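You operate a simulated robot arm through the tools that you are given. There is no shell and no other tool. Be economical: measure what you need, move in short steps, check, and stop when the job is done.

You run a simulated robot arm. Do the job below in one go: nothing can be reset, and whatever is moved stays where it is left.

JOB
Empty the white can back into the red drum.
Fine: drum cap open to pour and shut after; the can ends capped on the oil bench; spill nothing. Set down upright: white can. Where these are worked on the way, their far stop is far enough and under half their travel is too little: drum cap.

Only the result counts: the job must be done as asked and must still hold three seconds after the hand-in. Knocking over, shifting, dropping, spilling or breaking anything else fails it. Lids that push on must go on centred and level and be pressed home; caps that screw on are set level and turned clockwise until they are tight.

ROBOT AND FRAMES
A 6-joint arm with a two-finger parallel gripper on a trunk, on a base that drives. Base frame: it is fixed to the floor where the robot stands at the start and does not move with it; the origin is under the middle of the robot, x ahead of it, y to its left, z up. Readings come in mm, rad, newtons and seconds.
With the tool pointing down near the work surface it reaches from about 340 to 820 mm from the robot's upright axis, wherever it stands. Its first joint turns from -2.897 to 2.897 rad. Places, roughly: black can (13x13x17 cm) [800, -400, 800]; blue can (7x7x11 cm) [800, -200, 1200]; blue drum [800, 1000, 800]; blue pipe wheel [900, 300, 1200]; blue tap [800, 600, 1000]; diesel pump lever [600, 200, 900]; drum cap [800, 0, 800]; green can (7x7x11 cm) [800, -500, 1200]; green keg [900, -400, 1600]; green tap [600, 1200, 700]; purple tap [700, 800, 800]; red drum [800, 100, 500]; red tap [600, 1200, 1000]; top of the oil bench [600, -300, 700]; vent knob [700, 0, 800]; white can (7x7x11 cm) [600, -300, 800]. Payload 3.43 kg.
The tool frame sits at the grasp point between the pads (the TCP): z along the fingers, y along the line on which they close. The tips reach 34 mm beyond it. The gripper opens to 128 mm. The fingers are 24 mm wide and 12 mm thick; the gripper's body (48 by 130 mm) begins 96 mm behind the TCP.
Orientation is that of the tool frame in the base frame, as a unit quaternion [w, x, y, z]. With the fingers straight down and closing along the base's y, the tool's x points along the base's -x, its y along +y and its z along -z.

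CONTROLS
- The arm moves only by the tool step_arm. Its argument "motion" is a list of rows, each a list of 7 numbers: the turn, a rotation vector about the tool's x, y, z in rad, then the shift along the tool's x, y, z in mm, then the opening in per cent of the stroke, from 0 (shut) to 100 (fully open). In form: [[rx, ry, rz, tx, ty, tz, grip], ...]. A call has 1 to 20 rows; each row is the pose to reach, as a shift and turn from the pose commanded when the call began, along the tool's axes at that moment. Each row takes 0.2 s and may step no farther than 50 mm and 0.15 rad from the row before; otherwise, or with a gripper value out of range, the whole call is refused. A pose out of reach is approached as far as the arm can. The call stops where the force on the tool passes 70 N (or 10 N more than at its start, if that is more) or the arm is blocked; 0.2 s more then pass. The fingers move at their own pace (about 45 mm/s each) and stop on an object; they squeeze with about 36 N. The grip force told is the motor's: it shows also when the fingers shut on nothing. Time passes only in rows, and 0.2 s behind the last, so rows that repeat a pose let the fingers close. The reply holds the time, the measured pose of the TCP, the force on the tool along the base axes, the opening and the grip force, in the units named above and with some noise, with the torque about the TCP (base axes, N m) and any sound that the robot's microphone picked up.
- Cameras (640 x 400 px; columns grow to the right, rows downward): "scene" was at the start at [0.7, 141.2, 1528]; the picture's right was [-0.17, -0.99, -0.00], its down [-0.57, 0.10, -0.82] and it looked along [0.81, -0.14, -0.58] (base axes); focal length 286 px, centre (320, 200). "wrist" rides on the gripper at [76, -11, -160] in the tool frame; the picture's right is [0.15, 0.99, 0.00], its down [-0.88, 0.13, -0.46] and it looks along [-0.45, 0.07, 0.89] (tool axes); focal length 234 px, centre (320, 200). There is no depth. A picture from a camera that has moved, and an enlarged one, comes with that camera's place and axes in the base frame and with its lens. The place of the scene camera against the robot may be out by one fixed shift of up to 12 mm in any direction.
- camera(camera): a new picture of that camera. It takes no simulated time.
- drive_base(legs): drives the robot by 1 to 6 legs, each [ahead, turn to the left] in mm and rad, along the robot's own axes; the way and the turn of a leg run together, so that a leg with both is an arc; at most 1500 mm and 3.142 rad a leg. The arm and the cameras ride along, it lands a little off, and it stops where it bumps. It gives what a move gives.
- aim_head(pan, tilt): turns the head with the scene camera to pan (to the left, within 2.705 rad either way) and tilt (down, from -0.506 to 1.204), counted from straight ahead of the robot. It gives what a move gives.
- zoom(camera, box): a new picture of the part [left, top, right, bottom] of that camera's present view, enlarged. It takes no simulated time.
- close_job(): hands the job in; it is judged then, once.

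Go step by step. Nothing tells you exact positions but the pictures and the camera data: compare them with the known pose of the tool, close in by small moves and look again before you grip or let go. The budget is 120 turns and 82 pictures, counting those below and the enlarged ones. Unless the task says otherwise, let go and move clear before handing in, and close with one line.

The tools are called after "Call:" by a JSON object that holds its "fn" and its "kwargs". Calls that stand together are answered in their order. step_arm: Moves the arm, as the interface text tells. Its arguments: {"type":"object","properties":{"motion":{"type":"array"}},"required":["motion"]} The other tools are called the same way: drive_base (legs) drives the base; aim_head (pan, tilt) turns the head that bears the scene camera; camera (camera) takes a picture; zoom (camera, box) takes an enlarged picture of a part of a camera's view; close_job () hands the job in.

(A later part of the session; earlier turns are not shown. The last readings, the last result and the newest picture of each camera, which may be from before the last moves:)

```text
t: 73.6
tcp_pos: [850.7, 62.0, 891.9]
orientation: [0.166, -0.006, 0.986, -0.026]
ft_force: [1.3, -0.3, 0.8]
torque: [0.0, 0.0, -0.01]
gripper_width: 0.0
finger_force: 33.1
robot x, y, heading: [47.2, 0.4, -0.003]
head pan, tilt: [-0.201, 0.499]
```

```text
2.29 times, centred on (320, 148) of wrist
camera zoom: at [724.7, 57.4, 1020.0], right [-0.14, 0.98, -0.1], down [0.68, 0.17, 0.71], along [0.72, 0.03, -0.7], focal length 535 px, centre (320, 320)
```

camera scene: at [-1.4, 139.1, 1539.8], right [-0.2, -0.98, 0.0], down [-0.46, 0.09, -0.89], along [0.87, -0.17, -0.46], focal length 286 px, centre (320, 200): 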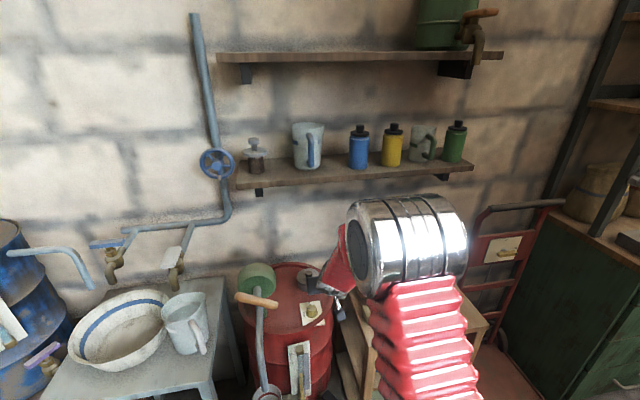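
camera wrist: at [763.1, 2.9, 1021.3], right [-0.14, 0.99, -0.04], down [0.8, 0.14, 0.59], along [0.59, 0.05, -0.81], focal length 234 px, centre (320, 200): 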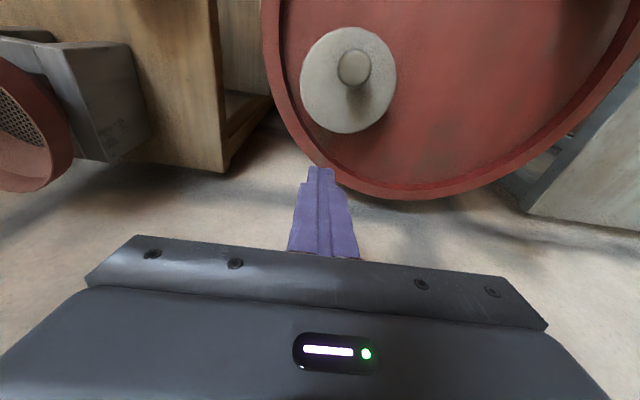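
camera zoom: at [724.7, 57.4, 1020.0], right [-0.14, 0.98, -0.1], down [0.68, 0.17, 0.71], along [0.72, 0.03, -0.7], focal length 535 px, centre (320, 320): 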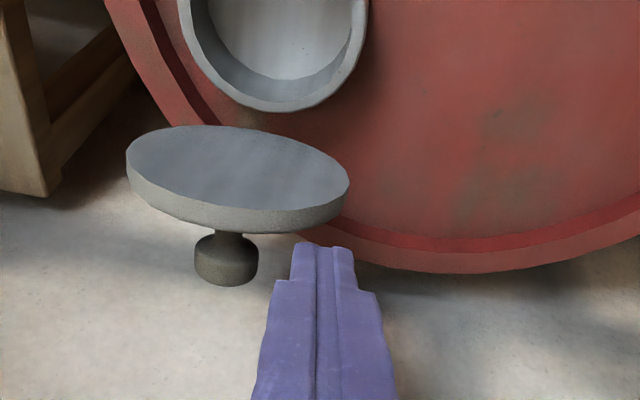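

The lid now stays open on its own past vertical. Next the white can: retract clear of the lid and move above the can with the tool vertical.

Call:
{"fn": "step_arm", "kwargs": {"motion": [[0, 0, 0, 0, 20, 0, 0], [0, 0, 0, 42.5, 20, -14.7, 0], [0, 0.03, 0, 85, 20, -29.4, 0], [0, 0.06, 0, 127.6, 20, -44, 0], [0, 0.1, 0, 170, 20, -58.9, 20], [0, 0.15, 0, 212.6, 20, -73.6, 40], [0, 0.2, 0, 236, 20, -82, 40], [0, 0.25, 0, 236, -23, -90, 40], [0, 0.3, 0, 235, -66, -98, 40], [0, 0.33, 0, 235, -109, -106, 40], [0, 0.33, 0, 234, -152, -114, 40], [0, 0.33, 0, 234, -195, -122, 40], [0, 0.33, 0, 233, -238, -130, 40], [0, 0.33, 0, 233, -281, -138, 40], [0, 0.33, 0, 232, -324, -146, 40], [0, 0.33, 0, 232, -364, -154, 40], [0, 0.33, 0, 232, -364, -154, 40]]}}

Call:
{"fn": "camera", "kwargs": {"camera": "wrist"}}

```text
t: 77.2
tcp_pos: [581.3, -298.6, 982.3]
orientation: [0.002, -0.002, 1.0, -0.027]
ft_force: [-0.5, 0.4, 0.1]
torque: [0.06, 0.0, 0.01]
gripper_width: 50.9
finger_force: 0.1
robot x, y, heading: [49.8, -1.0, 0.001]
head pan, tilt: [-0.201, 0.499]
```

```text
14 pictures are left
camera wrist: at [504.2, -301.4, 1142.2], right [-0.15, 0.99, -0.05], down [0.88, 0.16, 0.45], along [0.45, 0.02, -0.89], focal length 234 px, centre (320, 200)
```

wrist: 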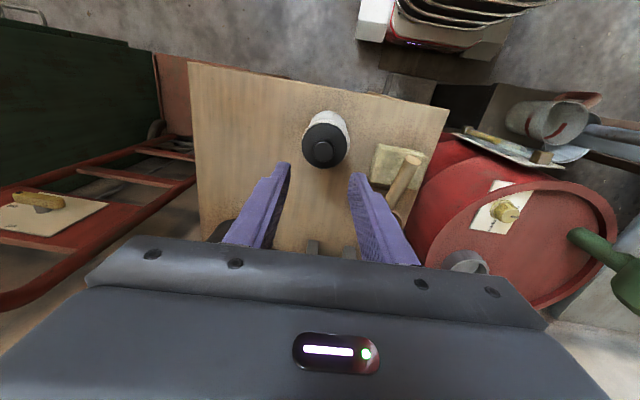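

The can's knob is at about (577,-302). Descend over it.

Call:
{"fn": "step_arm", "kwargs": {"motion": [[0, 0, 0, 2, -3, 40, 36], [0, 0, 0, 4, -3, 75, 36], [0, 0, 0, 4, -3, 86, 36], [0, 0, 0, 4, -3, 86, 36]]}}

Call:
{"fn": "zoom", "kwargs": {"camera": "wrist", "box": [220, 80, 420, 220]}}

```text
t: 78.2
tcp_pos: [577.6, -305.8, 894.3]
orientation: [0.002, -0.002, 1.0, -0.027]
ft_force: [-0.1, 0.3, 0.8]
torque: [0.01, 0.0, 0.03]
gripper_width: 45.9
finger_force: 0.1
robot x, y, heading: [47.1, -1.5, 0.001]
head pan, tilt: [-0.201, 0.499]
```

```text
2.86 times, centred on (320, 150) of wrist
camera zoom: at [500.8, -308.9, 1054.7], right [-0.15, 0.99, -0.05], down [0.88, 0.16, 0.45], along [0.45, 0.02, -0.89], focal length 669 px, centre (320, 343)
```

zoom: 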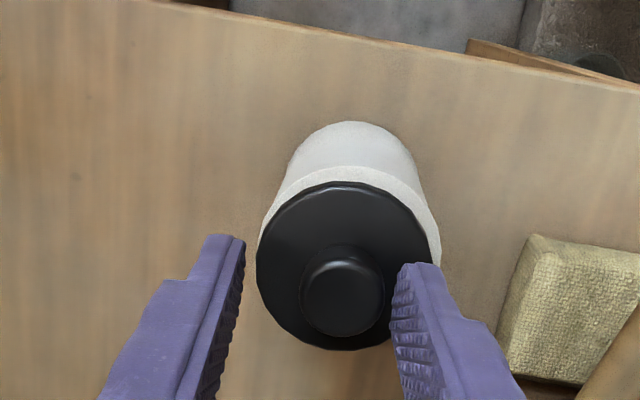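

Call:
{"fn": "step_arm", "kwargs": {"motion": [[0, 0, 0, 1, 5, 0, 36], [0, 0, 0, 3, 5, 3, 36], [0, 0, 0, 3, 5, 6, 30], [0, 0, 0, 3, 5, 6, 0], [0, 0, 0, 3, 5, 6, 0], [0, 0, 0, 3, 5, 6, 0]]}}

```text
t: 79.6
tcp_pos: [575.9, -301.5, 889.0]
orientation: [0.002, -0.002, 1.0, -0.027]
ft_force: [-0.7, 2.9, 2.9]
torque: [0.21, -0.01, 0.01]
gripper_width: 22.7
finger_force: 35.7
robot x, y, heading: [47.4, -0.4, -0.0]
head pan, tilt: [-0.201, 0.499]
```

Knob gripped. Test a small lift.

Call:
{"fn": "step_arm", "kwargs": {"motion": [[0, 0, 0, 0, 0, -2, 0], [0, 0, 0, 0, 0, -5, 0], [0, 0, 0, 0, 0, -5, 0]]}}

Call:
{"fn": "zoom", "kwargs": {"camera": "wrist", "box": [220, 80, 420, 220]}}

```text
t: 80.4
tcp_pos: [577.2, -301.5, 894.2]
orientation: [0.002, -0.001, 1.0, -0.027]
ft_force: [0.2, 0.3, 0.4]
torque: [0.03, -0.02, -0.01]
gripper_width: 22.9
finger_force: 35.7
robot x, y, heading: [48.5, -3.6, 0.002]
head pan, tilt: [-0.201, 0.499]
```

```text
2.86 times, centred on (320, 150) of wrist
camera zoom: at [497.9, -304.6, 1055.1], right [-0.15, 0.99, -0.05], down [0.88, 0.16, 0.45], along [0.45, 0.02, -0.89], focal length 669 px, centre (320, 343)
```

zoom: 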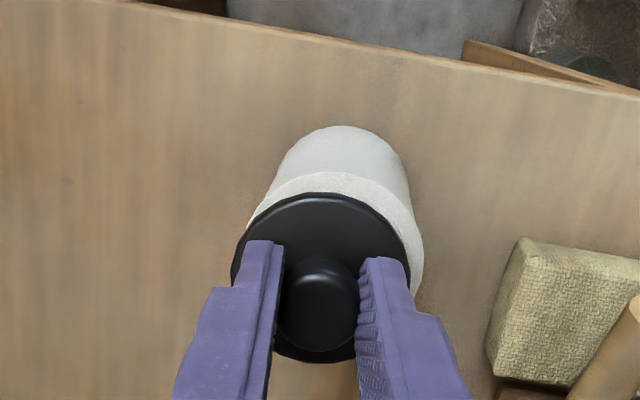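

Almost no load, so the cap seems to lift freely. Lift further and check.

Call:
{"fn": "step_arm", "kwargs": {"motion": [[0, 0, 0, 0, 0, -10, 0], [0, 0, 0, 0, 0, -30, 0], [0, 0, 0, 0, 0, -60, 0], [0, 0, 0, 0, 0, -60, 0]]}}

Call:
{"fn": "camera", "kwargs": {"camera": "wrist"}}

```text
t: 81.4
tcp_pos: [576.0, -297.4, 955.3]
orientation: [0.001, -0.002, 1.0, -0.027]
ft_force: [0.1, 0.1, 0.1]
torque: [0.0, 0.07, 0.0]
gripper_width: 22.7
finger_force: 35.9
robot x, y, heading: [50.2, -1.2, -0.004]
head pan, tilt: [-0.201, 0.499]
```

```text
11 pictures are left
camera wrist: at [498.4, -300.6, 1115.4], right [-0.15, 0.99, -0.05], down [0.88, 0.16, 0.45], along [0.45, 0.02, -0.89], focal length 234 px, centre (320, 200)
```

wrist: 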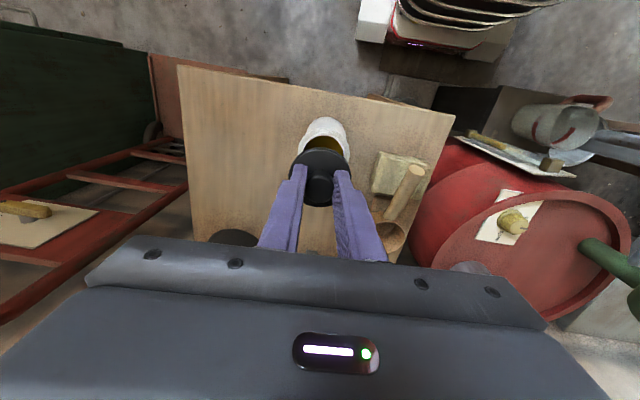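

The cap is off and the open can stays put. I'll set the cap on free bench to the right at about (600,-422).

Call:
{"fn": "step_arm", "kwargs": {"motion": [[0, 0, 0, -8, -42, 2, 0], [0, 0, 0, -16, -84, 4.5, 0], [0, 0, 0, -24, -125, 6.7, 0], [0, 0, 0, -24, -122.4, 55, 0], [0, 0, 0, -24, -119.8, 103, 0], [0, 0, 0, -24, -117.2, 150, 0], [0, 0, 0, -24, -117, 155, 0]]}}

Call:
{"fn": "step_arm", "kwargs": {"motion": [[0, 0, 0, 0, 0.2, 4, 0], [0, 0, 0, 0, 0.4, 8, 0], [0, 0, 0, 0, 0.6, 12, 0]]}}

```text
t: 83.0
tcp_pos: [599.1, -423.1, 805.5]
orientation: [0.002, -0.002, 1.0, -0.026]
ft_force: [-0.5, -0.2, -0.1]
torque: [-0.02, -0.03, -0.01]
gripper_width: 22.6
finger_force: 36.0
robot x, y, heading: [46.7, -1.9, 0.002]
head pan, tilt: [-0.201, 0.499]
```

```text
t: 83.8
tcp_pos: [599.5, -423.1, 793.8]
orientation: [0.0, -0.002, 1.0, -0.026]
ft_force: [0.3, 0.5, -0.9]
torque: [0.0, 0.01, 0.0]
gripper_width: 22.5
finger_force: 35.8
robot x, y, heading: [48.6, 3.3, -0.0]
head pan, tilt: [-0.201, 0.499]
```

Call:
{"fn": "step_arm", "kwargs": {"motion": [[0, 0, 0, 0, 0.1, 2, 0], [0, 0, 0, 0, 0.2, 4, 0], [0, 0, 0, 0, 0.3, 6, 0]]}}

Call:
{"fn": "step_arm", "kwargs": {"motion": [[0, 0, 0, 0, 0.1, 2, 0], [0, 0, 0, 0, 0.2, 4, 0], [0, 0, 0, 0, 0.3, 6, 0]]}}

```text
t: 84.6
tcp_pos: [601.1, -424.2, 790.5]
orientation: [0.004, -0.002, 1.0, -0.027]
ft_force: [-1.3, 0.3, 24.6]
torque: [0.27, -0.04, -0.02]
gripper_width: 23.2
finger_force: 35.8
robot x, y, heading: [45.1, 0.3, -0.0]
head pan, tilt: [-0.201, 0.499]
```

```text
t: 85.4
tcp_pos: [600.4, -424.4, 788.5]
orientation: [0.007, -0.003, 1.0, -0.029]
ft_force: [4.6, -3.5, 50.1]
torque: [0.4, -0.33, -0.1]
gripper_width: 22.6
finger_force: 36.4
robot x, y, heading: [48.7, -4.9, -0.006]
head pan, tilt: [-0.201, 0.499]
```

Cap is on the bench. Release and rise, then back the base up for a flatter grasp of the can.

Call:
{"fn": "step_arm", "kwargs": {"motion": [[0, 0, 0, 0, 0, -5, 0], [0, 0, 0, 0, 0, -5, 30], [0, 0, 0, 0, 0, -5, 40], [0, 0, 0, 0, -2, -45, 40], [0, 0, 0, 0, -5, -95, 60], [0, 0, 0, 0, -8, -145, 80], [0, 0, 0, 0, -10, -180, 80]]}}

Call:
{"fn": "drive_base", "kwargs": {"legs": [[-180, 0]]}}

```text
t: 87.0
tcp_pos: [598.9, -424.1, 963.9]
orientation: [0.001, -0.002, 1.0, -0.027]
ft_force: [-0.4, -0.1, -0.3]
torque: [0.05, -0.01, -0.03]
gripper_width: 102.3
finger_force: 0.1
robot x, y, heading: [46.8, -1.7, -0.004]
head pan, tilt: [-0.201, 0.499]
```

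```text
t: 88.8
tcp_pos: [418.7, -421.1, 961.2]
orientation: [0.001, -0.003, 1.0, -0.027]
ft_force: [0.3, 1.0, 0.8]
torque: [0.01, 0.03, -0.05]
gripper_width: 102.5
finger_force: 0.1
robot x, y, heading: [-126.9, -2.1, -0.002]
head pan, tilt: [-0.201, 0.499]
```

I'll back up a little more so a flat grasp is comfortable, then swing the tool to pitch 70° in front of the can.

Call:
{"fn": "drive_base", "kwargs": {"legs": [[-70, 0]]}}

Call:
{"fn": "step_arm", "kwargs": {"motion": [[-0.005, -0.136, 0.004, -15, 14, 10, 80], [-0.01, -0.272, 0.008, -30, 28, 20, 80], [-0.015, -0.407, 0.012, -45, 42, 30, 80], [-0.02, -0.543, 0.016, -60, 56, 42, 80], [-0.025, -0.679, 0.02, -75, 70, 53, 80], [-0.03, -0.815, 0.024, -90, 84, 64, 80], [-0.035, -0.95, 0.028, -105, 98, 75, 80], [-0.04, -1.086, 0.032, -118, 111, 86, 80], [-0.045, -1.222, 0.036, -130, 124, 95, 80], [-0.045, -1.222, 0.036, -130, 124, 95, 80]]}}

```text
t: 89.9
tcp_pos: [358.3, -419.6, 954.3]
orientation: [-0.004, -0.004, 1.0, -0.028]
ft_force: [0.5, -0.6, -0.1]
torque: [0.02, 0.0, -0.03]
gripper_width: 102.2
finger_force: 0.0
robot x, y, heading: [-204.5, -4.4, 0.006]
head pan, tilt: [-0.201, 0.499]
```

```text
t: 92.1
tcp_pos: [485.0, -300.3, 852.2]
orientation: [0.571, -0.002, 0.821, 0.001]
ft_force: [-0.4, 0.1, -0.8]
torque: [-0.02, 0.01, 0.0]
gripper_width: 102.2
finger_force: 0.1
robot x, y, heading: [-206.4, 0.4, 0.0]
head pan, tilt: [-0.201, 0.499]
```

Call:
{"fn": "step_arm", "kwargs": {"motion": [[0, 0, 0, 28, -1, 10.5, 80], [0, 0, 0, 56.2, -1.5, 20.9, 80], [0, 0, 0, 49.2, -1.5, 39.6, 80], [0, 0, 0, 49.2, -1.5, 39.6, 80]]}}

Call:
{"fn": "camera", "kwargs": {"camera": "wrist"}}

```text
t: 93.1
tcp_pos: [505.6, -303.7, 791.2]
orientation: [0.57, -0.001, 0.821, 0.001]
ft_force: [-0.4, 0.3, 0.5]
torque: [0.05, 0.01, -0.01]
gripper_width: 102.4
finger_force: 0.1
robot x, y, heading: [-204.5, 2.1, 0.002]
head pan, tilt: [-0.201, 0.499]
```

```text
10 pictures are left
camera wrist: at [328.6, -314.1, 776.8], right [-0.05, 0.99, -0.14], down [-0.12, 0.13, 0.98], along [0.99, 0.07, 0.11], focal length 234 px, centre (320, 200)
```

wrist: 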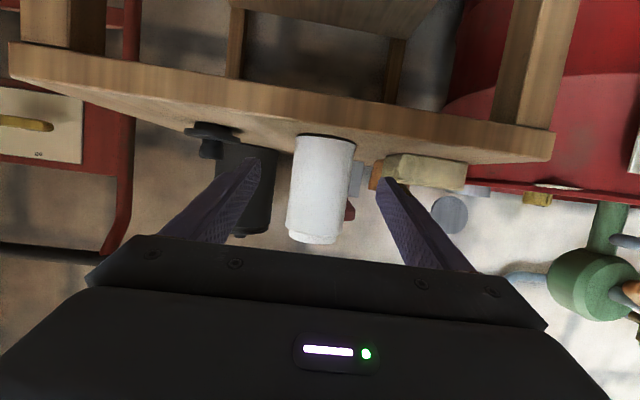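

The can is centred between the fingers. Move forward around it and grip.

Call:
{"fn": "step_arm", "kwargs": {"motion": [[0, 0, 0, -8, 1, 22, 80], [0, 0, 0, -16, 1, 44, 80], [0, 0, 0, -24.4, 1, 65.6, 80], [0, 0, 0, -24.4, 1, 65.6, 60], [0, 0, 0, -24.4, 1, 65.6, 40], [0, 0, 0, -24.4, 1, 65.6, 30], [0, 0, 0, -24.4, 1, 65.6, 30]]}}

```text
t: 94.7
tcp_pos: [575.9, -301.2, 792.9]
orientation: [0.57, -0.001, 0.822, 0.001]
ft_force: [1.1, -0.4, 0.4]
torque: [-0.06, -0.05, 0.03]
gripper_width: 60.0
finger_force: 35.9
robot x, y, heading: [-205.6, -1.8, 0.004]
head pan, tilt: [-0.201, 0.499]
```

Gripped. Lift gently and check the load.

Call:
{"fn": "step_arm", "kwargs": {"motion": [[0, 0, 0, -3.7, 0, -1.4, 30], [0, 0, 0, -11, 0, -4.2, 30], [0, 0, 0, -23, 0, -8.7, 30], [0, 0, 0, -37.5, 0, -14, 30], [0, 0, 0, -56, 0, -21, 30], [0, 0, 0, -75, 0, -28, 30], [0, 0, 0, -92, 0, -34.2, 30], [0, 0, 0, -100, 0, -37.3, 30], [0, 0, 0, -100, 0, -37.3, 30]]}}

Call:
{"fn": "step_arm", "kwargs": {"motion": [[0, 0, 0, -2, 10, 5, 30], [0, 0, 0, -5, 28, 14, 30], [0, 0, 0, -9, 50, 25, 30], [0, 0, 0, -13, 74, 37, 30], [0, 0, 0, -18, 98, 49, 30], [0, 0, 0, -22, 122, 61, 30], [0, 0, 0, -26, 146, 73, 30], [0, 0, 0, -30, 170, 85, 30], [0, 0, 0, -35, 194, 97, 30], [0, 0, 0, -39, 218, 109, 30], [0, 0, 0, -43, 242, 121, 30], [0, 0, 0, -47.5, 266, 133, 30], [0, 0, 0, -52, 290, 145, 30], [0, 0, 0, -56, 312, 156, 30], [0, 0, 0, -60, 334, 167, 30], [0, 0, 0, -64, 354, 177, 30], [0, 0, 0, -67, 372, 185, 30], [0, 0, 0, -69, 382, 190, 30], [0, 0, 0, -70, 386, 192, 30], [0, 0, 0, -70, 386, 192, 30]]}}

Call:
{"fn": "camera", "kwargs": {"camera": "wrist"}}

```text
t: 96.7
tcp_pos: [574.9, -301.2, 900.3]
orientation: [0.57, -0.001, 0.822, 0.0]
ft_force: [-0.7, 0.6, -2.3]
torque: [0.0, 0.04, 0.0]
gripper_width: 59.9
finger_force: 35.7
robot x, y, heading: [-202.2, -3.0, -0.003]
head pan, tilt: [-0.201, 0.499]
```

```text
t: 100.9
tcp_pos: [788.6, 28.9, 900.4]
orientation: [0.567, -0.081, 0.82, -0.016]
ft_force: [0.4, 0.5, -2.0]
torque: [0.04, 0.02, 0.03]
gripper_width: 59.5
finger_force: 35.9
out of reach, approached as far as the arm can: row 11, 12, 13, 14, 15, 16, 17, 18, 19, 20
robot x, y, heading: [-204.0, -1.0, 0.004]
head pan, tilt: [-0.201, 0.499]
```

```text
9 pictures are left
camera wrist: at [614.1, -4.6, 888.8], right [-0.16, 0.95, -0.25], down [-0.14, 0.23, 0.96], along [0.98, 0.19, 0.09], focal length 234 px, centre (320, 200)
```

wrist: 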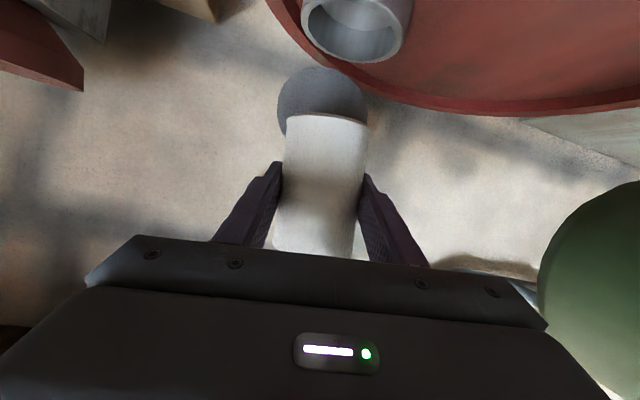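

The can weighs about 2 N; the target was just out of reach. I'll pull back, re-level the can, then drive the base closer.

Call:
{"fn": "step_arm", "kwargs": {"motion": [[0.008, 0, 0.02, 4, 1.3, -11, 30], [0.02, 0, 0.05, 11, 3.6, -30, 30], [0.035, -0.001, 0.08, 18, 6, -50, 30], [0.05, -0.002, 0.115, 25, 8.5, -68, 30], [0.066, -0.003, 0.152, 31, 10.4, -84, 30], [0.066, -0.003, 0.152, 31, 10.4, -84, 30]]}}

Call:
{"fn": "drive_base", "kwargs": {"legs": [[90, 0]]}}

```text
t: 102.3
tcp_pos: [722.2, -13.4, 900.1]
orientation: [0.569, -0.064, 0.82, -0.009]
ft_force: [0.1, -0.1, -2.1]
torque: [0.04, 0.0, -0.01]
gripper_width: 60.0
finger_force: 36.1
out of reach, approached as far as the arm can: row 1, 2, 3, 4, 5, 6
robot x, y, heading: [-203.6, -3.6, 0.002]
head pan, tilt: [-0.201, 0.499]
```

```text
t: 103.5
tcp_pos: [811.6, -14.0, 902.9]
orientation: [0.57, -0.065, 0.819, -0.008]
ft_force: [-0.8, -0.5, -2.3]
torque: [0.01, 0.03, 0.0]
gripper_width: 60.0
finger_force: 36.0
robot x, y, heading: [-115.7, -0.7, 0.001]
head pan, tilt: [-0.201, 0.499]
```

Rotating only about the tool's own axis will pour without swinging the hand: can top toward +y, lip over the cup. First move back off the lid and to the pour start, around (785,-38,872).

Call:
{"fn": "step_arm", "kwargs": {"motion": [[0, 0, 0, 3, 1, -8, 30], [0, 0, 0, 6, 2, -17, 30], [0, 0, 0, 9.2, 2.6, -25.2, 30], [0, 0, 0, 17, -3, -23, 30], [0, 0, 0, 25, -8, -20.5, 30], [0, 0, 0, 33, -13, -18, 30], [0, 0, 0, 40.9, -18.5, -15.8, 30], [0, 0, 0, 40.9, -18.5, -15.8, 30]]}}

Call:
{"fn": "camera", "kwargs": {"camera": "wrist"}}

```text
t: 105.3
tcp_pos: [795.8, -36.0, 858.1]
orientation: [0.563, -0.065, 0.824, -0.008]
ft_force: [0.1, 0.0, -1.8]
torque: [-0.02, 0.03, -0.01]
gripper_width: 59.8
finger_force: 35.9
robot x, y, heading: [-112.2, -3.4, -0.002]
head pan, tilt: [-0.201, 0.499]
```

```text
8 pictures are left
camera wrist: at [620.5, -66.9, 847.6], right [-0.15, 0.96, -0.22], down [-0.12, 0.2, 0.97], along [0.98, 0.17, 0.09], focal length 234 px, centre (320, 200)
```

wrist: 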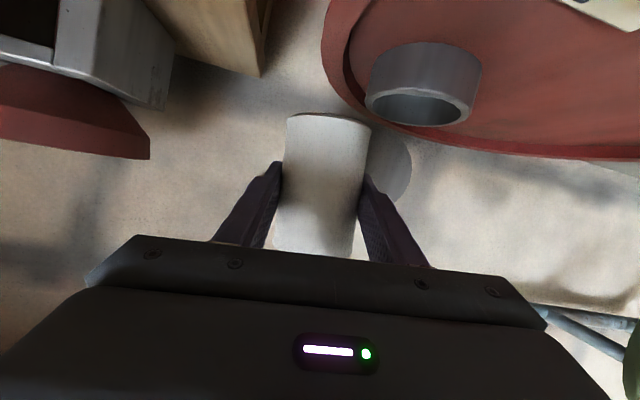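

Call:
{"fn": "step_arm", "kwargs": {"motion": [[0, 0, 0, -5, 0, -8, 30], [0, 0, 0, -9, 0, -15.3, 30], [0, 0, -0.1, -9, 0, -15.3, 30], [0, 0, -0.2, -9, 0, -15.3, 30], [0, 0, -0.3, -9, 0, -15.3, 30], [0, 0, -0.4, -9, 0, -15.3, 30], [0, 0, -0.5, -9, 0, -15.3, 30], [0, 0, -0.6, -9, 0, -15.3, 30], [0, 0, -0.65, -9, 0, -15.3, 30], [0, 0, -0.65, -9, 0, -15.3, 30]]}}

Call:
{"fn": "camera", "kwargs": {"camera": "wrist"}}

```text
t: 107.5
tcp_pos: [840.4, -61.5, 905.5]
orientation: [0.519, -0.333, 0.77, -0.163]
ft_force: [0.3, -0.4, -0.8]
torque: [0.06, 0.03, 0.01]
gripper_width: 60.2
finger_force: 36.3
out of reach, approached as far as the arm can: row 3, 4, 5, 6, 7, 8, 9, 10
robot x, y, heading: [-111.8, -1.8, 0.0]
head pan, tilt: [-0.201, 0.499]
```

```text
7 pictures are left
camera wrist: at [680.6, -137.8, 926.2], right [-0.38, 0.62, -0.69], down [-0.25, 0.65, 0.72], along [0.89, 0.44, -0.09], focal length 234 px, centre (320, 200)
```

wrist: 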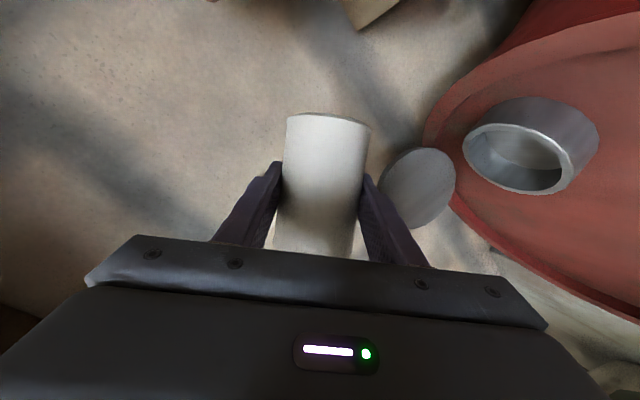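

The roll stalled because this stretch is beyond comfortable reach (p=70° works at 750–830 mm from the axis). I'll bring the can back upright and closer, then drive the base forward.

Call:
{"fn": "step_arm", "kwargs": {"motion": [[0.008, -0.002, 0.05, 1.5, 4.5, -9, 30], [0.021, -0.005, 0.14, 4, 12.5, -25, 30], [0.036, -0.008, 0.24, 7, 21.5, -43, 30], [0.052, -0.011, 0.34, 10, 30.5, -61, 30], [0.067, -0.015, 0.44, 12.6, 39.5, -79, 30], [0.082, -0.018, 0.54, 15.5, 48.5, -97, 30], [0.097, -0.021, 0.64, 18.4, 57.5, -115, 30], [0.108, -0.024, 0.71, 20.4, 63.5, -127, 30], [0.114, -0.025, 0.75, 21.5, 66.8, -134, 30], [0.114, -0.025, 0.75, 21.5, 66.8, -134, 30]]}}

```text
t: 109.7
tcp_pos: [686.9, -73.1, 906.1]
orientation: [0.567, -0.006, 0.824, 0.01]
ft_force: [-0.1, -0.3, -3.0]
torque: [-0.01, -0.01, -0.06]
gripper_width: 60.0
finger_force: 35.6
out of reach, approached as far as the arm can: row 2, 3, 4, 5, 6, 7, 8, 9, 10
robot x, y, heading: [-109.0, -2.0, -0.003]
head pan, tilt: [-0.201, 0.499]
```

Weight is unchanged and the can is upright. The trouble is a wrist singularity when the tool points straight along the arm, so I'll yaw the tool 25° left and then drive forward.

Call:
{"fn": "step_arm", "kwargs": {"motion": [[-0.05, 0, -0.02, 0, 0, 0, 30], [-0.13, 0, -0.05, 0, 0, 0, 30], [-0.22, 0, -0.083, 0, 0, 0, 30], [-0.31, 0, -0.116, 0, 0, 0, 30], [-0.38, 0, -0.142, 0, 0, 0, 30], [-0.41, 0, -0.154, 0, 0, 0, 30], [-0.41, 0, -0.154, 0, 0, 0, 30]]}}

Call:
{"fn": "drive_base", "kwargs": {"legs": [[80, 0]]}}

```text
t: 111.3
tcp_pos: [688.4, -71.9, 903.6]
orientation: [0.555, -0.179, 0.803, 0.125]
ft_force: [1.1, 0.0, -2.9]
torque: [0.0, 0.0, 0.0]
gripper_width: 59.9
finger_force: 36.4
robot x, y, heading: [-112.8, -3.8, -0.001]
head pan, tilt: [-0.201, 0.499]
```

```text
t: 112.5
tcp_pos: [770.9, -71.2, 903.7]
orientation: [0.555, -0.178, 0.803, 0.124]
ft_force: [0.5, 0.5, -2.3]
torque: [-0.01, 0.05, 0.0]
gripper_width: 60.2
finger_force: 36.2
robot x, y, heading: [-29.5, -1.8, 0.001]
head pan, tilt: [-0.201, 0.499]
```

No stall now. Move the can to the left of the cup (about (767,79,884)) so it can be tipped to the right over it, away from the open lid.

Call:
{"fn": "step_arm", "kwargs": {"motion": [[0, 0, 0, 0, 8, 4, 30], [0, 0, 0, 0, 24, 11, 30], [0, 0, 0, -1, 44, 20, 30], [0, 0, 0, -1, 64, 30, 30], [0, 0, 0, -1, 84, 39, 30], [0, 0, 0, -2, 104, 48, 30], [0, 0, 0, -2, 122, 56, 30], [0, 0, 0, -2.2, 133, 61, 30], [0, 0, 0, -2.2, 137.5, 63.4, 30], [0, 0, 0, -2.2, 137.5, 63.4, 30]]}}

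Call:
{"fn": "step_arm", "kwargs": {"motion": [[0, 0, 0.08, 0, 0, 0, 30], [0, 0, 0.17, 0, 0, 0, 30], [0, 0, 0.26, 0, 0, 0, 30], [0, 0, 0.35, 0, 0, 0, 30], [0, 0, 0.35, 0, 0, 0, 30]]}}

Call:
{"fn": "camera", "kwargs": {"camera": "wrist"}}

```text
t: 114.7
tcp_pos: [778.4, 78.4, 870.6]
orientation: [0.549, -0.177, 0.807, 0.125]
ft_force: [0.1, -0.3, -2.7]
torque: [0.02, 0.02, 0.01]
gripper_width: 59.9
finger_force: 36.1
robot x, y, heading: [-28.3, -0.1, -0.002]
head pan, tilt: [-0.201, 0.499]
```

```text
t: 115.9
tcp_pos: [778.6, 77.6, 871.3]
orientation: [0.519, -0.034, 0.825, 0.22]
ft_force: [0.1, -0.7, -1.8]
torque: [0.0, -0.01, -0.03]
gripper_width: 59.9
finger_force: 36.7
robot x, y, heading: [-29.4, -2.3, -0.0]
head pan, tilt: [-0.201, 0.499]
```

```text
6 pictures are left
camera wrist: at [611.7, 17.6, 861.3], right [-0.35, 0.92, 0.2], down [-0.02, -0.22, 0.98], along [0.94, 0.34, 0.09], focal length 234 px, centre (320, 200)
```

wrist: 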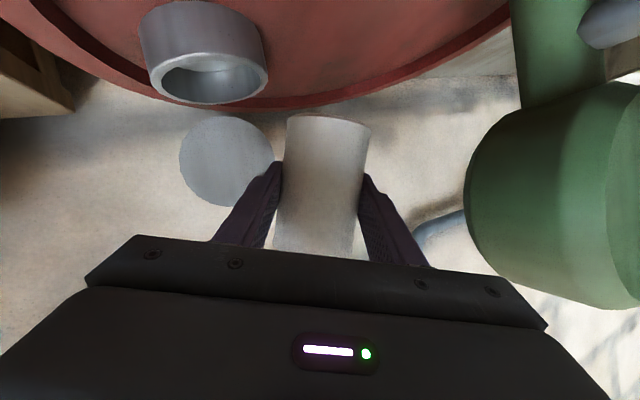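

The roll works freely here and the cup is at about (783,21). Now tip steadily to 90° with the lip tracking over the cup.

Call:
{"fn": "step_arm", "kwargs": {"motion": [[0, 0, 0.1, 1.1, 0.3, -0.8, 30], [0, 0, 0.2, 2.2, 0.6, -1.6, 30], [0, 0, 0.3, 3.4, 0.9, -2.4, 30], [0, 0, 0.4, 4.5, 1.2, -3.3, 30], [0, 0, 0.5, 5.6, 1.6, -4, 30], [0, 0, 0.6, 6.7, 1.9, -4.9, 30], [0, 0, 0.7, 7.8, 2.2, -5.7, 30], [0, 0, 0.76, 7.7, 1.3, -4.8, 30], [0, 0, 0.82, 7.7, 0.4, -3.9, 30], [0, 0, 0.88, 7.6, -0.5, -3, 30], [0, 0, 0.94, 7.5, -1.4, -2.2, 30], [0, 0, 1.0, 7.5, -2.3, -1.2, 30], [0, 0, 1.06, 7.4, -3.2, -0.3, 30], [0, 0, 1.12, 7.4, -4.1, 0.6, 30], [0, 0, 1.18, 7.3, -5, 1.5, 30], [0, 0, 1.22, 7.3, -5.7, 2.1, 30], [0, 0, 1.22, 7.3, -5.7, 2.1, 30], [0, 0, 1.22, 7.3, -5.7, 2.1, 30]]}}

Call:
{"fn": "camera", "kwargs": {"camera": "wrist"}}

```text
t: 119.7
tcp_pos: [779.1, 75.6, 863.2]
orientation: [0.3, 0.445, 0.696, 0.477]
ft_force: [0.3, -0.4, -1.4]
torque: [0.01, 0.0, -0.01]
gripper_width: 59.6
finger_force: 35.9
robot x, y, heading: [-27.8, -1.7, -0.003]
head pan, tilt: [-0.201, 0.499]
```

```text
5 pictures are left
camera wrist: at [607.0, 78.4, 912.2], right [0.27, 0.28, 0.92], down [0.03, -0.96, 0.28], along [0.96, -0.04, -0.27], focal length 234 px, centre (320, 200)
```

wrist: 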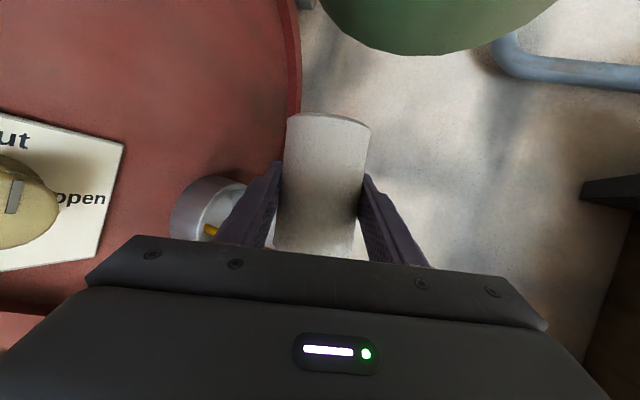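

Oil is landing inside the cup and the load is falling. Continue tipping to about 150° to empty it.

Call:
{"fn": "step_arm", "kwargs": {"motion": [[0, 0, 0.09, -3, -0.8, 0.3, 30], [0, 0, 0.175, -6, -1.5, 0.7, 30], [0, 0, 0.26, -9, -2.3, 1, 30], [0, 0, 0.35, -12, -3, 1.4, 30], [0, 0, 0.44, -15.3, -3.8, 1.7, 30], [0, 0, 0.525, -18.5, -4.5, 2, 30], [0, 0, 0.61, -21.8, -4.9, 1.2, 30], [0, 0, 0.7, -25, -5.4, 0.5, 30], [0, 0, 0.79, -28.5, -5.8, -0.2, 30], [0, 0, 0.88, -32, -6.2, -1, 30], [0, 0, 0.965, -35.3, -6.7, -1.7, 30], [0, 0, 1.05, -38.6, -7.1, -2.4, 30], [0, 0, 1.05, -38.6, -7.1, -2.4, 30], [0, 0, 1.05, -38.6, -7.1, -2.4, 30], [0, 0, 1.05, -38.6, -7.1, -2.4, 30], [0, 0, 1.05, -38.6, -7.1, -2.4, 30], [0, 0, 1.05, -38.6, -7.1, -2.4, 30], [0, 0, 1.05, -38.6, -7.1, -2.4, 30]]}}

```text
t: 123.5
tcp_pos: [790.9, 38.5, 857.5]
orientation: [0.02, 0.734, 0.379, 0.563]
ft_force: [-0.4, 0.0, -1.3]
torque: [-0.04, 0.02, 0.03]
gripper_width: 59.5
finger_force: 35.7
robot x, y, heading: [-27.4, 2.4, 0.003]
head pan, tilt: [-0.201, 0.499]
```

Hold to let it drain, then read the load.

Call:
{"fn": "step_arm", "kwargs": {"motion": [[0, 0, 0, 0, 0, 0, 30], [0, 0, 0, 0, 0, 0, 30], [0, 0, 0, 0, 0, 0, 30], [0, 0, 0, 0, 0, 0, 30], [0, 0, 0, 0, 0, 0, 30], [0, 0, 0, 0, 0, 0, 30], [0, 0, 0, 0, 0, 0, 30], [0, 0, 0, 0, 0, 0, 30], [0, 0, 0, 0, 0, 0, 30], [0, 0, 0, 0, 0, 0, 30], [0, 0, 0, 0, 0, 0, 30], [0, 0, 0, 0, 0, 0, 30]]}}

```text
t: 126.1
tcp_pos: [791.3, 36.9, 857.1]
orientation: [0.019, 0.733, 0.38, 0.563]
ft_force: [-0.3, -0.2, -1.8]
torque: [-0.01, 0.0, 0.0]
gripper_width: 59.4
finger_force: 36.4
robot x, y, heading: [-31.1, -2.0, -0.004]
head pan, tilt: [-0.201, 0.499]
```

Now turn the can back upright, reversing the path.

Call:
{"fn": "step_arm", "kwargs": {"motion": [[0, 0, -0.13, 1, -0.5, 0, 30], [0, 0, -0.262, 2, -1.5, 0, 30], [0, 0, -0.393, 4, -3, 0, 30], [0, 0, -0.524, 7, -5, 0, 30], [0, 0, -0.655, 10, -8, 0, 30], [0, 0, -0.786, 13, -11, 0, 30], [0, 0, -0.917, 16, -14, 0, 30], [0, 0, -1.048, 20, -17, 0, 30], [0, 0, -1.179, 23, -20, 0, 30], [0, 0, -1.31, 26, -22, 0, 30], [0, 0, -1.441, 29, -24, 0, 30], [0, 0, -1.572, 31, -26, 0, 30], [0, 0, -1.703, 33, -28, 0, 30], [0, 0, -1.834, 34.9, -29.3, 0, 30], [0, 0, -1.965, 34.9, -29.3, 0, 30], [0, 0, -2.096, 34.9, -29.3, 0, 30], [0, 0, -2.227, 34.9, -29.3, 0, 30], [0, 0, -2.358, 34.9, -29.3, 0, 30], [0, 0, -2.489, 34.9, -29.3, 0, 30], [0, 0, -2.62, 34.9, -29.3, 0, 30]]}}

```text
t: 130.3
tcp_pos: [777.1, 79.0, 872.4]
orientation: [0.549, -0.18, 0.806, 0.126]
ft_force: [0.8, 0.7, -0.7]
torque: [0.01, -0.01, 0.04]
gripper_width: 59.6
finger_force: 36.3
robot x, y, heading: [-30.6, -2.3, 0.001]
head pan, tilt: [-0.201, 0.499]
```

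Upright and empty. Bring it back over and out, then drive back for setting it down.

Call:
{"fn": "step_arm", "kwargs": {"motion": [[0, 0, 0, -15, 0, -6, 30], [0, 0, 0, -30.7, 0, -12, 30], [0, 0, 0, -25, -30, -27, 30], [0, 0, 0, -18, -65, -43, 30], [0, 0, 0, -12, -100, -60, 30], [0, 0, 0, -5.9, -132.7, -77, 30], [0, 0, 0, -5.9, -132.7, -77, 30]]}}

Call:
{"fn": "drive_base", "kwargs": {"legs": [[-110, 0]]}}

```text
t: 131.9
tcp_pos: [771.0, -71.2, 902.9]
orientation: [0.55, -0.178, 0.806, 0.127]
ft_force: [0.5, 0.2, -0.7]
torque: [0.03, 0.03, -0.01]
gripper_width: 59.3
finger_force: 36.6
robot x, y, heading: [-30.8, -0.4, 0.001]
head pan, tilt: [-0.201, 0.499]
```

```text
t: 133.3
tcp_pos: [659.4, -67.9, 902.5]
orientation: [0.55, -0.178, 0.806, 0.126]
ft_force: [1.1, 0.4, -0.1]
torque: [-0.03, 0.02, -0.01]
gripper_width: 59.4
finger_force: 35.4
robot x, y, heading: [-142.5, 0.7, 0.003]
head pan, tilt: [-0.201, 0.499]
```

Call:
{"fn": "step_arm", "kwargs": {"motion": [[0.03, 0, 0.01, 5, -15, -14, 30], [0.09, -0.003, 0.034, 14, -40, -37, 30], [0.16, -0.005, 0.058, 24, -67, -62, 30], [0.23, -0.008, 0.084, 34, -94, -88, 30], [0.3, -0.01, 0.11, 44, -121, -113, 30], [0.36, -0.012, 0.13, 54, -148, -138, 30], [0.412, -0.014, 0.15, 62.9, -174.9, -162.9, 30], [0.412, -0.014, 0.15, 80, -175, -156, 30], [0.412, -0.014, 0.15, 109.4, -175.2, -144.7, 30], [0.412, -0.014, 0.15, 109.4, -175.2, -144.7, 30]]}}

```text
t: 135.5
tcp_pos: [575.9, -300.6, 850.8]
orientation: [0.568, -0.001, 0.823, 0.0]
ft_force: [0.9, -0.7, -1.6]
torque: [-0.01, 0.03, 0.03]
gripper_width: 59.5
finger_force: 35.9
robot x, y, heading: [-145.0, -0.6, -0.001]
head pan, tilt: [-0.201, 0.499]
```

Right above its old place. Lower it gently.

Call:
{"fn": "step_arm", "kwargs": {"motion": [[0, 0, 0, 19, 0, 7, 30], [0, 0, 0, 36, 0, 13.5, 30], [0, 0, 0, 46, 0, 17.2, 30], [0, 0, 0, 50.6, 0, 19, 30], [0, 0, 0, 52.5, 0, 19.7, 30], [0, 0, 0, 53.5, 0, 20, 30]]}}

```text
t: 136.9
tcp_pos: [575.9, -301.1, 795.3]
orientation: [0.569, -0.002, 0.822, 0.001]
ft_force: [-0.1, -0.3, -1.7]
torque: [0.01, 0.02, 0.01]
gripper_width: 59.6
finger_force: 36.5
robot x, y, heading: [-142.8, -2.6, -0.002]
head pan, tilt: [-0.201, 0.499]
```

Call:
{"fn": "step_arm", "kwargs": {"motion": [[0, 0, 0, 1, 0, 0.4, 30], [0, 0, 0, 2, 0, 0.7, 30], [0, 0, 0, 2.6, 0, 1, 30]]}}

```text
t: 137.7
tcp_pos: [575.3, -301.3, 793.2]
orientation: [0.569, -0.003, 0.822, 0.002]
ft_force: [0.7, 0.6, -1.2]
torque: [-0.03, 0.03, 0.02]
gripper_width: 59.5
finger_force: 36.1
robot x, y, heading: [-147.2, -1.4, 0.001]
head pan, tilt: [-0.201, 0.499]
```

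Call:
{"fn": "step_arm", "kwargs": {"motion": [[0, 0, 0, 1, 0, 0.4, 30], [0, 0, 0, 2, 0, 0.7, 30]]}}

```text
t: 138.3
tcp_pos: [577.2, -301.0, 792.8]
orientation: [0.57, -0.001, 0.821, 0.0]
ft_force: [-4.4, 1.9, 12.5]
torque: [0.18, 0.35, 0.01]
gripper_width: 59.6
finger_force: 35.8
robot x, y, heading: [-142.9, -0.8, 0.005]
head pan, tilt: [-0.201, 0.499]
```

On the bench. Release, back straight out, and return the tool to vertical.

Call:
{"fn": "step_arm", "kwargs": {"motion": [[0, 0, 0, -1, 0, -0.4, 30], [0, 0, 0, -1, 0, -0.4, 60], [0, 0, 0, -1, 0, -0.4, 85], [0, 0, 0, -1, 0, -0.4, 85], [0, 0, 0, 13.2, 0, -38, 85], [0, 0, 0, 27.9, 0, -77.2, 85], [0.005, 0.135, -0.004, 12, -5, -90, 80], [0.01, 0.27, -0.008, -4, -15, -102, 70], [0.015, 0.405, -0.011, -20, -26, -114, 60], [0.02, 0.54, -0.015, -36, -38, -126, 50], [0.025, 0.675, -0.019, -52, -50, -138, 40], [0.03, 0.81, -0.023, -68, -62, -150, 40], [0.035, 0.945, -0.026, -84, -75, -162, 40], [0.04, 1.08, -0.03, -98, -88, -174, 40], [0.045, 1.213, -0.034, -110, -99, -184, 40], [0.045, 1.213, -0.034, -110, -99, -184, 40]]}}

Call:
{"fn": "drive_base", "kwargs": {"legs": [[160, 0]]}}

Call:
{"fn": "camera", "kwargs": {"camera": "wrist"}}

```text
t: 141.7
tcp_pos: [441.6, -400.4, 958.5]
orientation: [-0.002, -0.002, 1.0, -0.027]
ft_force: [0.5, 0.1, 0.3]
torque: [0.0, -0.01, -0.03]
gripper_width: 51.4
finger_force: 0.0
robot x, y, heading: [-144.8, 0.3, 0.002]
head pan, tilt: [-0.201, 0.499]
```

```text
t: 143.3
tcp_pos: [600.5, -400.6, 958.5]
orientation: [-0.002, -0.002, 1.0, -0.026]
ft_force: [1.1, -0.7, 0.1]
torque: [0.0, -0.01, -0.01]
gripper_width: 51.3
finger_force: 0.1
robot x, y, heading: [18.1, 2.4, 0.003]
head pan, tilt: [-0.201, 0.499]
```

```text
4 pictures are left
camera wrist: at [524.0, -404.3, 1119.8], right [-0.15, 0.99, -0.05], down [0.88, 0.16, 0.45], along [0.45, 0.02, -0.89], focal length 234 px, centre (320, 200)
```

wrist: 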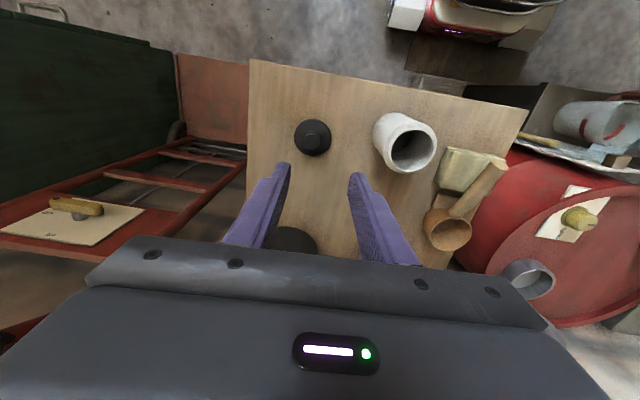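

The can stands empty and the cap is at about (600,-422). Go to a hover above the cap and check the reading.

Call:
{"fn": "step_arm", "kwargs": {"motion": [[0, 0, 0, 0, -12, 0, 40], [0, 0, 0, 0, -20, 40, 40], [0, 0, 0, 0, -17.5, 85, 40], [0, 0, 0, 0, -15.5, 121, 40], [0, 0, 0, 0, -15.5, 121, 40]]}}

```text
t: 144.6
tcp_pos: [611.1, -419.2, 830.7]
orientation: [-0.009, -0.002, 1.0, -0.027]
ft_force: [0.5, 0.2, 0.6]
torque: [0.01, 0.0, 0.01]
gripper_width: 51.4
finger_force: 0.0
robot x, y, heading: [17.5, 0.9, 0.007]
head pan, tilt: [-0.201, 0.499]
```

Call:
{"fn": "step_arm", "kwargs": {"motion": [[0, -0.018, 0, 10.3, -2, 10, 38], [0, -0.018, 0, 10.3, -1.5, 25, 36], [0, -0.018, 0, 10.3, -0.8, 39, 36], [0, -0.018, 0, 10.3, -0.8, 39, 36], [0, -0.018, 0, 10.3, -0.8, 39, 15], [0, -0.018, 0, 10.3, -0.8, 39, 0], [0, -0.018, 0, 10.3, -0.8, 39, 0], [0, -0.018, 0, 10.3, -0.8, 39, 0]]}}

```text
t: 146.3
tcp_pos: [600.2, -424.1, 792.8]
orientation: [0.0, -0.003, 1.0, -0.027]
ft_force: [-0.4, 0.0, 2.9]
torque: [0.08, -0.01, 0.04]
gripper_width: 22.6
finger_force: 36.3
robot x, y, heading: [18.2, 2.8, 0.0]
head pan, tilt: [-0.201, 0.499]
```

Call:
{"fn": "step_arm", "kwargs": {"motion": [[0, 0, 0, 0, -0.5, -8, 0], [0, 0, 0, 0, -2.5, -48, 0], [0, 0, 0, 0, -5, -95, 0], [0, 0, 0, 0, -7, -130, 0], [0, 0, 0, 8, 34, -132, 0], [0, 0, 0, 16, 75, -134, 0], [0, 0, 0, 23, 116, -136.6, 0], [0, 0, 0, 23, 116, -136.6, 0]]}}

Call:
{"fn": "zoom", "kwargs": {"camera": "wrist", "box": [220, 80, 420, 220]}}

```text
t: 148.2
tcp_pos: [576.0, -301.5, 921.5]
orientation: [0.0, -0.003, 1.0, -0.026]
ft_force: [0.7, -0.2, -0.4]
torque: [-0.01, 0.0, 0.02]
gripper_width: 22.9
finger_force: 35.9
robot x, y, heading: [19.0, -2.3, -0.001]
head pan, tilt: [-0.201, 0.499]
```

```text
2.86 times, centred on (320, 150) of wrist
camera zoom: at [498.8, -304.1, 1082.2], right [-0.15, 0.99, -0.05], down [0.88, 0.16, 0.45], along [0.45, 0.02, -0.89], focal length 669 px, centre (320, 343)
```

zoom: 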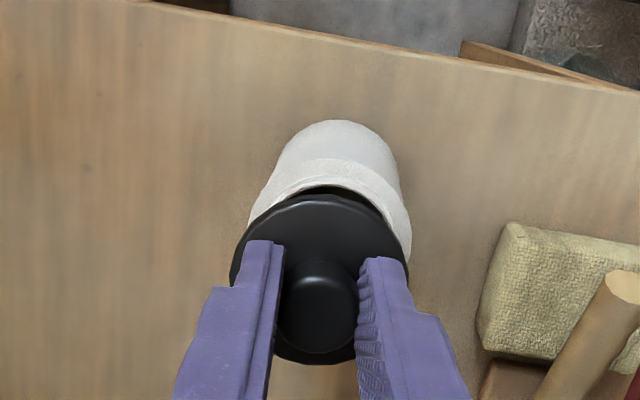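

Aligned as before. Lower onto the can, guarded.

Call:
{"fn": "step_arm", "kwargs": {"motion": [[0, 0, 0, -0.5, 0.8, 14, 0], [0, 0, 0, -0.5, 1.3, 24, 0], [0, 0, 0, -0.5, 1.5, 28, 0], [0, 0, 0, -0.5, 1.6, 30, 0]]}}

```text
t: 149.2
tcp_pos: [576.4, -301.7, 891.4]
orientation: [0.0, -0.002, 1.0, -0.027]
ft_force: [-0.6, -0.7, 0.2]
torque: [0.0, 0.04, -0.01]
gripper_width: 22.7
finger_force: 36.1
robot x, y, heading: [20.6, 0.2, 0.001]
head pan, tilt: [-0.201, 0.499]
```

Call:
{"fn": "step_arm", "kwargs": {"motion": [[0, 0, 0, 0, 0.1, 1.5, 0], [0, 0, 0, 0, 0.2, 3, 0]]}}

```text
t: 149.8
tcp_pos: [576.5, -301.3, 889.7]
orientation: [0.002, -0.003, 1.0, -0.027]
ft_force: [-0.3, -0.2, 0.3]
torque: [0.03, -0.02, -0.01]
gripper_width: 22.4
finger_force: 36.4
robot x, y, heading: [17.5, 1.6, 0.003]
head pan, tilt: [-0.201, 0.499]
```

Call:
{"fn": "step_arm", "kwargs": {"motion": [[0, 0, 0, 0, 0.1, 1.5, 0], [0, 0, 0, 0, 0.2, 3, 0], [0, 0, 0, 0, 0.3, 4.5, 0]]}}

```text
t: 150.6
tcp_pos: [577.8, -302.0, 885.5]
orientation: [0.002, -0.003, 1.0, -0.028]
ft_force: [0.0, 0.3, 23.4]
torque: [0.38, -0.1, 0.01]
gripper_width: 22.9
finger_force: 36.0
robot x, y, heading: [17.8, -1.1, -0.002]
head pan, tilt: [-0.201, 0.499]
```

Resistance felt; press a bit firmer, then release and look.

Call:
{"fn": "step_arm", "kwargs": {"motion": [[0, 0, 0, 0, 0.1, 1.5, 0], [0, 0, 0, 0, 0.2, 3, 0], [0, 0, 0, 0, 0.2, 3, 0]]}}

Call:
{"fn": "step_arm", "kwargs": {"motion": [[0, 0, 0, 0, -0.2, -3, 0], [0, 0, 0, 0, -0.2, -3, 20], [0, 0, 0, 0, -0.2, -3, 40], [0, 0, 0, 0, -2, -30, 40], [0, 0, 0, 0, -3.5, -65, 40], [0, 0, 0, 0, -3.5, -65, 40]]}}

Call:
{"fn": "zoom", "kwargs": {"camera": "wrist", "box": [220, 70, 420, 210]}}

```text
t: 151.3
tcp_pos: [578.0, -301.0, 884.4]
orientation: [0.002, -0.002, 1.0, -0.029]
ft_force: [-1.3, -1.8, 47.6]
torque: [0.72, 0.05, 0.03]
gripper_width: 22.8
finger_force: 36.4
robot x, y, heading: [21.9, 0.1, 0.003]
head pan, tilt: [-0.201, 0.499]
```

```text
t: 152.8
tcp_pos: [576.4, -300.5, 946.8]
orientation: [0.0, -0.002, 1.0, -0.028]
ft_force: [-1.0, 0.0, -0.2]
torque: [0.01, 0.02, -0.01]
gripper_width: 51.4
finger_force: 0.0
robot x, y, heading: [19.4, 0.8, 0.0]
head pan, tilt: [-0.201, 0.499]
```

```text
2.86 times, centred on (320, 140) of wrist
camera zoom: at [499.4, -303.2, 1107.6], right [-0.15, 0.99, -0.05], down [0.88, 0.16, 0.45], along [0.45, 0.02, -0.89], focal length 669 px, centre (320, 371)
```

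zoom: 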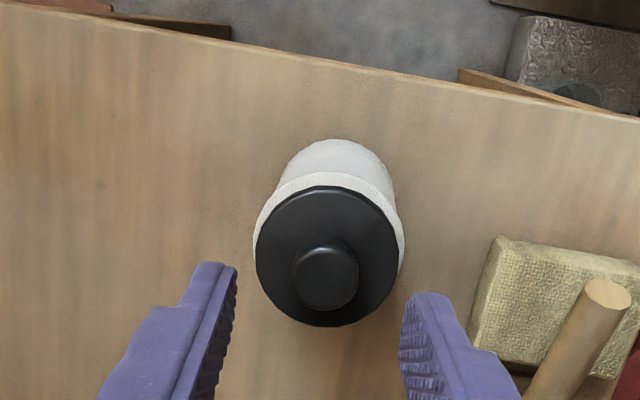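

Cap is centred, level and pressed home. Now shut the drum lid: travel back to a spot left of the open lid, with the fingers closed.

Call:
{"fn": "step_arm", "kwargs": {"motion": [[0, 0, 0, -2, 43, -2, 30], [-0.01, -0.04, 0, -5, 86, -4, 10], [-0.015, -0.08, 0.002, -7, 129, -7, 0], [-0.02, -0.12, 0.004, -10, 172, -9, 0], [-0.027, -0.16, 0.006, -13, 215, -10, 0], [-0.034, -0.2, 0.008, -15, 258, -11, 0], [-0.041, -0.25, 0.01, -18, 301, -8, 0], [-0.048, -0.29, 0.012, -21, 344, 8, 0], [-0.055, -0.333, 0.013, -24, 388, 26, 0], [-0.055, -0.333, 0.013, -24, 388, 30, 0]]}}

```text
t: 154.9
tcp_pos: [601.3, 82.6, 895.8]
orientation: [0.167, -0.001, 0.986, 0.001]
ft_force: [-0.1, -0.4, 0.0]
torque: [-0.02, 0.04, -0.01]
gripper_width: 0.0
finger_force: 32.7
robot x, y, heading: [15.9, -4.7, 0.005]
head pan, tilt: [-0.201, 0.499]
```

Call:
{"fn": "step_arm", "kwargs": {"motion": [[0, 0, 0, -41, 3, 14, 0], [0, 0, 0, -82, 4, 28.5, 0], [0, 0, 0, -123, 4, 43, 0], [0, 0, 0, -164, 4, 57, 0], [0, 0, 0, -205, 4, 71, 0], [0, 0, 0, -243.6, 4, 84.9, 0], [0, 0, 0, -243.6, 4, 84.9, 0]]}}

Call:
{"fn": "camera", "kwargs": {"camera": "wrist"}}

```text
t: 156.6
tcp_pos: [854.5, 88.9, 896.1]
orientation: [0.165, 0.0, 0.986, 0.001]
ft_force: [0.2, -0.2, 0.6]
torque: [0.01, 0.02, -0.01]
gripper_width: 0.1
finger_force: 32.5
robot x, y, heading: [19.5, 0.6, 0.003]
head pan, tilt: [-0.201, 0.499]
```

```text
1 pictures are left
camera wrist: at [729.4, 77.1, 1023.5], right [-0.14, 0.99, -0.05], down [0.68, 0.13, 0.72], along [0.72, 0.07, -0.69], focal length 234 px, centre (320, 200)
```

wrist: 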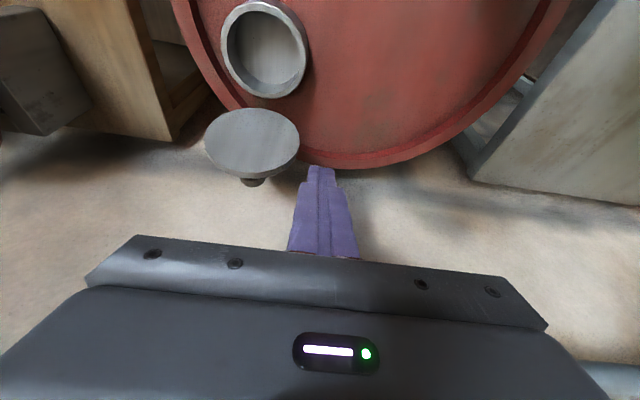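

The lid rests at about 100° open. I'll go a little further behind it, slide in beside its knob, and pull it back toward me.

Call:
{"fn": "step_arm", "kwargs": {"motion": [[0, 0, 0, -12, 0, 6, 0], [0, 0, 0, -25, 0, 10, 0], [0, 0, 0, -25, 0, 10, 0], [0, 0, 0, -25, -12, 10, 0], [0, 0, 0, -25, -24, 10, 0], [0, 0, 0, -25, -33, 10, 0], [0, 0, 0, -25, -33, 10, 0]]}}

```text
t: 158.2
tcp_pos: [879.1, 55.8, 893.0]
orientation: [0.167, 0.0, 0.986, 0.002]
ft_force: [-0.5, 0.8, -0.5]
torque: [0.04, -0.02, -0.02]
gripper_width: 0.1
finger_force: 32.5
robot x, y, heading: [17.4, 1.6, 0.001]
head pan, tilt: [-0.201, 0.499]
```

Call:
{"fn": "step_arm", "kwargs": {"motion": [[0, 0, 0, 9.4, 0, -3.3, 0], [0, 0, 0, 18.9, 0, -6.6, 0], [0, 0, 0, 28.3, 0, -9.9, 0], [0, 0, 0, 37.8, 0, -13.2, 0], [0, 0, 0, 47.2, 0, -16.5, 0], [0, 0, 0, 56.6, 0, -19.7, 0]]}}

```text
t: 159.6
tcp_pos: [823.8, 54.6, 895.7]
orientation: [0.167, -0.001, 0.986, 0.001]
ft_force: [-0.6, -0.6, 0.9]
torque: [-0.02, 0.0, 0.0]
gripper_width: 0.2
finger_force: 32.7
robot x, y, heading: [22.3, -2.1, 0.002]
head pan, tilt: [-0.201, 0.499]
```

Call:
{"fn": "step_arm", "kwargs": {"motion": [[0, 0, 0, 14, 0, -5, 0], [0, 0, 0, 28, 0, -10, 0], [0, 0, 0, 42, 0, -15, 0], [0, 0, 0, 57, 0, -20, 0], [0, 0, 0, 57, 0, -20, 0]]}}

Call:
{"fn": "camera", "kwargs": {"camera": "wrist"}}

```text
t: 160.8
tcp_pos: [762.1, 55.3, 895.1]
orientation: [0.167, -0.001, 0.986, 0.002]
ft_force: [-0.4, 0.3, 0.6]
torque: [-0.03, 0.0, -0.01]
gripper_width: 0.0
finger_force: 33.5
robot x, y, heading: [20.7, 1.5, -0.003]
head pan, tilt: [-0.201, 0.499]
```

```text
0 pictures are left
camera wrist: at [637.8, 43.1, 1022.9], right [-0.14, 0.99, -0.05], down [0.68, 0.13, 0.72], along [0.72, 0.07, -0.69], focal length 234 px, centre (320, 200)
```

wrist: 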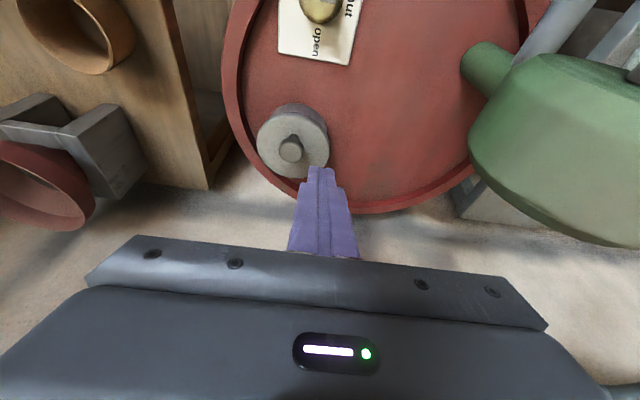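

The lid has swung shut and the drum top is clean. I'll press its knob lightly to make sure it's fully home.

Call:
{"fn": "step_arm", "kwargs": {"motion": [[0, 0, 0, -7, -20, 0, 0], [0, 0, 0, -7, -32, 2, 0], [0, 0, 0, -2, -32, 16, 0], [0, 0, 0, 1.5, -32, 28, 0], [0, 0, 0, 2.5, -32, 31, 0], [0, 0, 0, 3.2, -32, 33, 0]]}}

```text
t: 162.2
tcp_pos: [770.6, 23.2, 862.2]
orientation: [0.166, 0.0, 0.986, 0.001]
ft_force: [0.3, -0.7, -0.1]
torque: [-0.03, 0.0, 0.0]
gripper_width: 0.0
finger_force: 33.0
robot x, y, heading: [20.4, -2.5, -0.003]
head pan, tilt: [-0.201, 0.499]
```

Call:
{"fn": "step_arm", "kwargs": {"motion": [[0, 0, 0, 0.7, 0, 1.9, 0], [0, 0, 0, 1.3, 0, 3.8, 0], [0, 0, 0, 2, 0, 5.7, 0]]}}

```text
t: 162.9
tcp_pos: [770.1, 23.5, 855.7]
orientation: [0.167, -0.001, 0.986, 0.001]
ft_force: [1.3, 0.3, -0.2]
torque: [-0.03, 0.03, 0.01]
gripper_width: 0.1
finger_force: 33.0
robot x, y, heading: [20.3, -3.1, 0.002]
head pan, tilt: [-0.201, 0.499]
```

Call:
{"fn": "step_arm", "kwargs": {"motion": [[0, 0, 0, 0.7, 0, 1.9, 0], [0, 0, 0, 1.3, 0, 3.8, 0]]}}

```text
t: 163.6
tcp_pos: [770.7, 23.6, 855.4]
orientation: [0.168, 0.0, 0.986, 0.001]
ft_force: [-6.8, -0.8, 14.6]
torque: [-0.06, 0.16, 0.04]
gripper_width: 0.1
finger_force: 32.9
robot x, y, heading: [18.8, -0.1, 0.0]
head pan, tilt: [-0.201, 0.499]
```

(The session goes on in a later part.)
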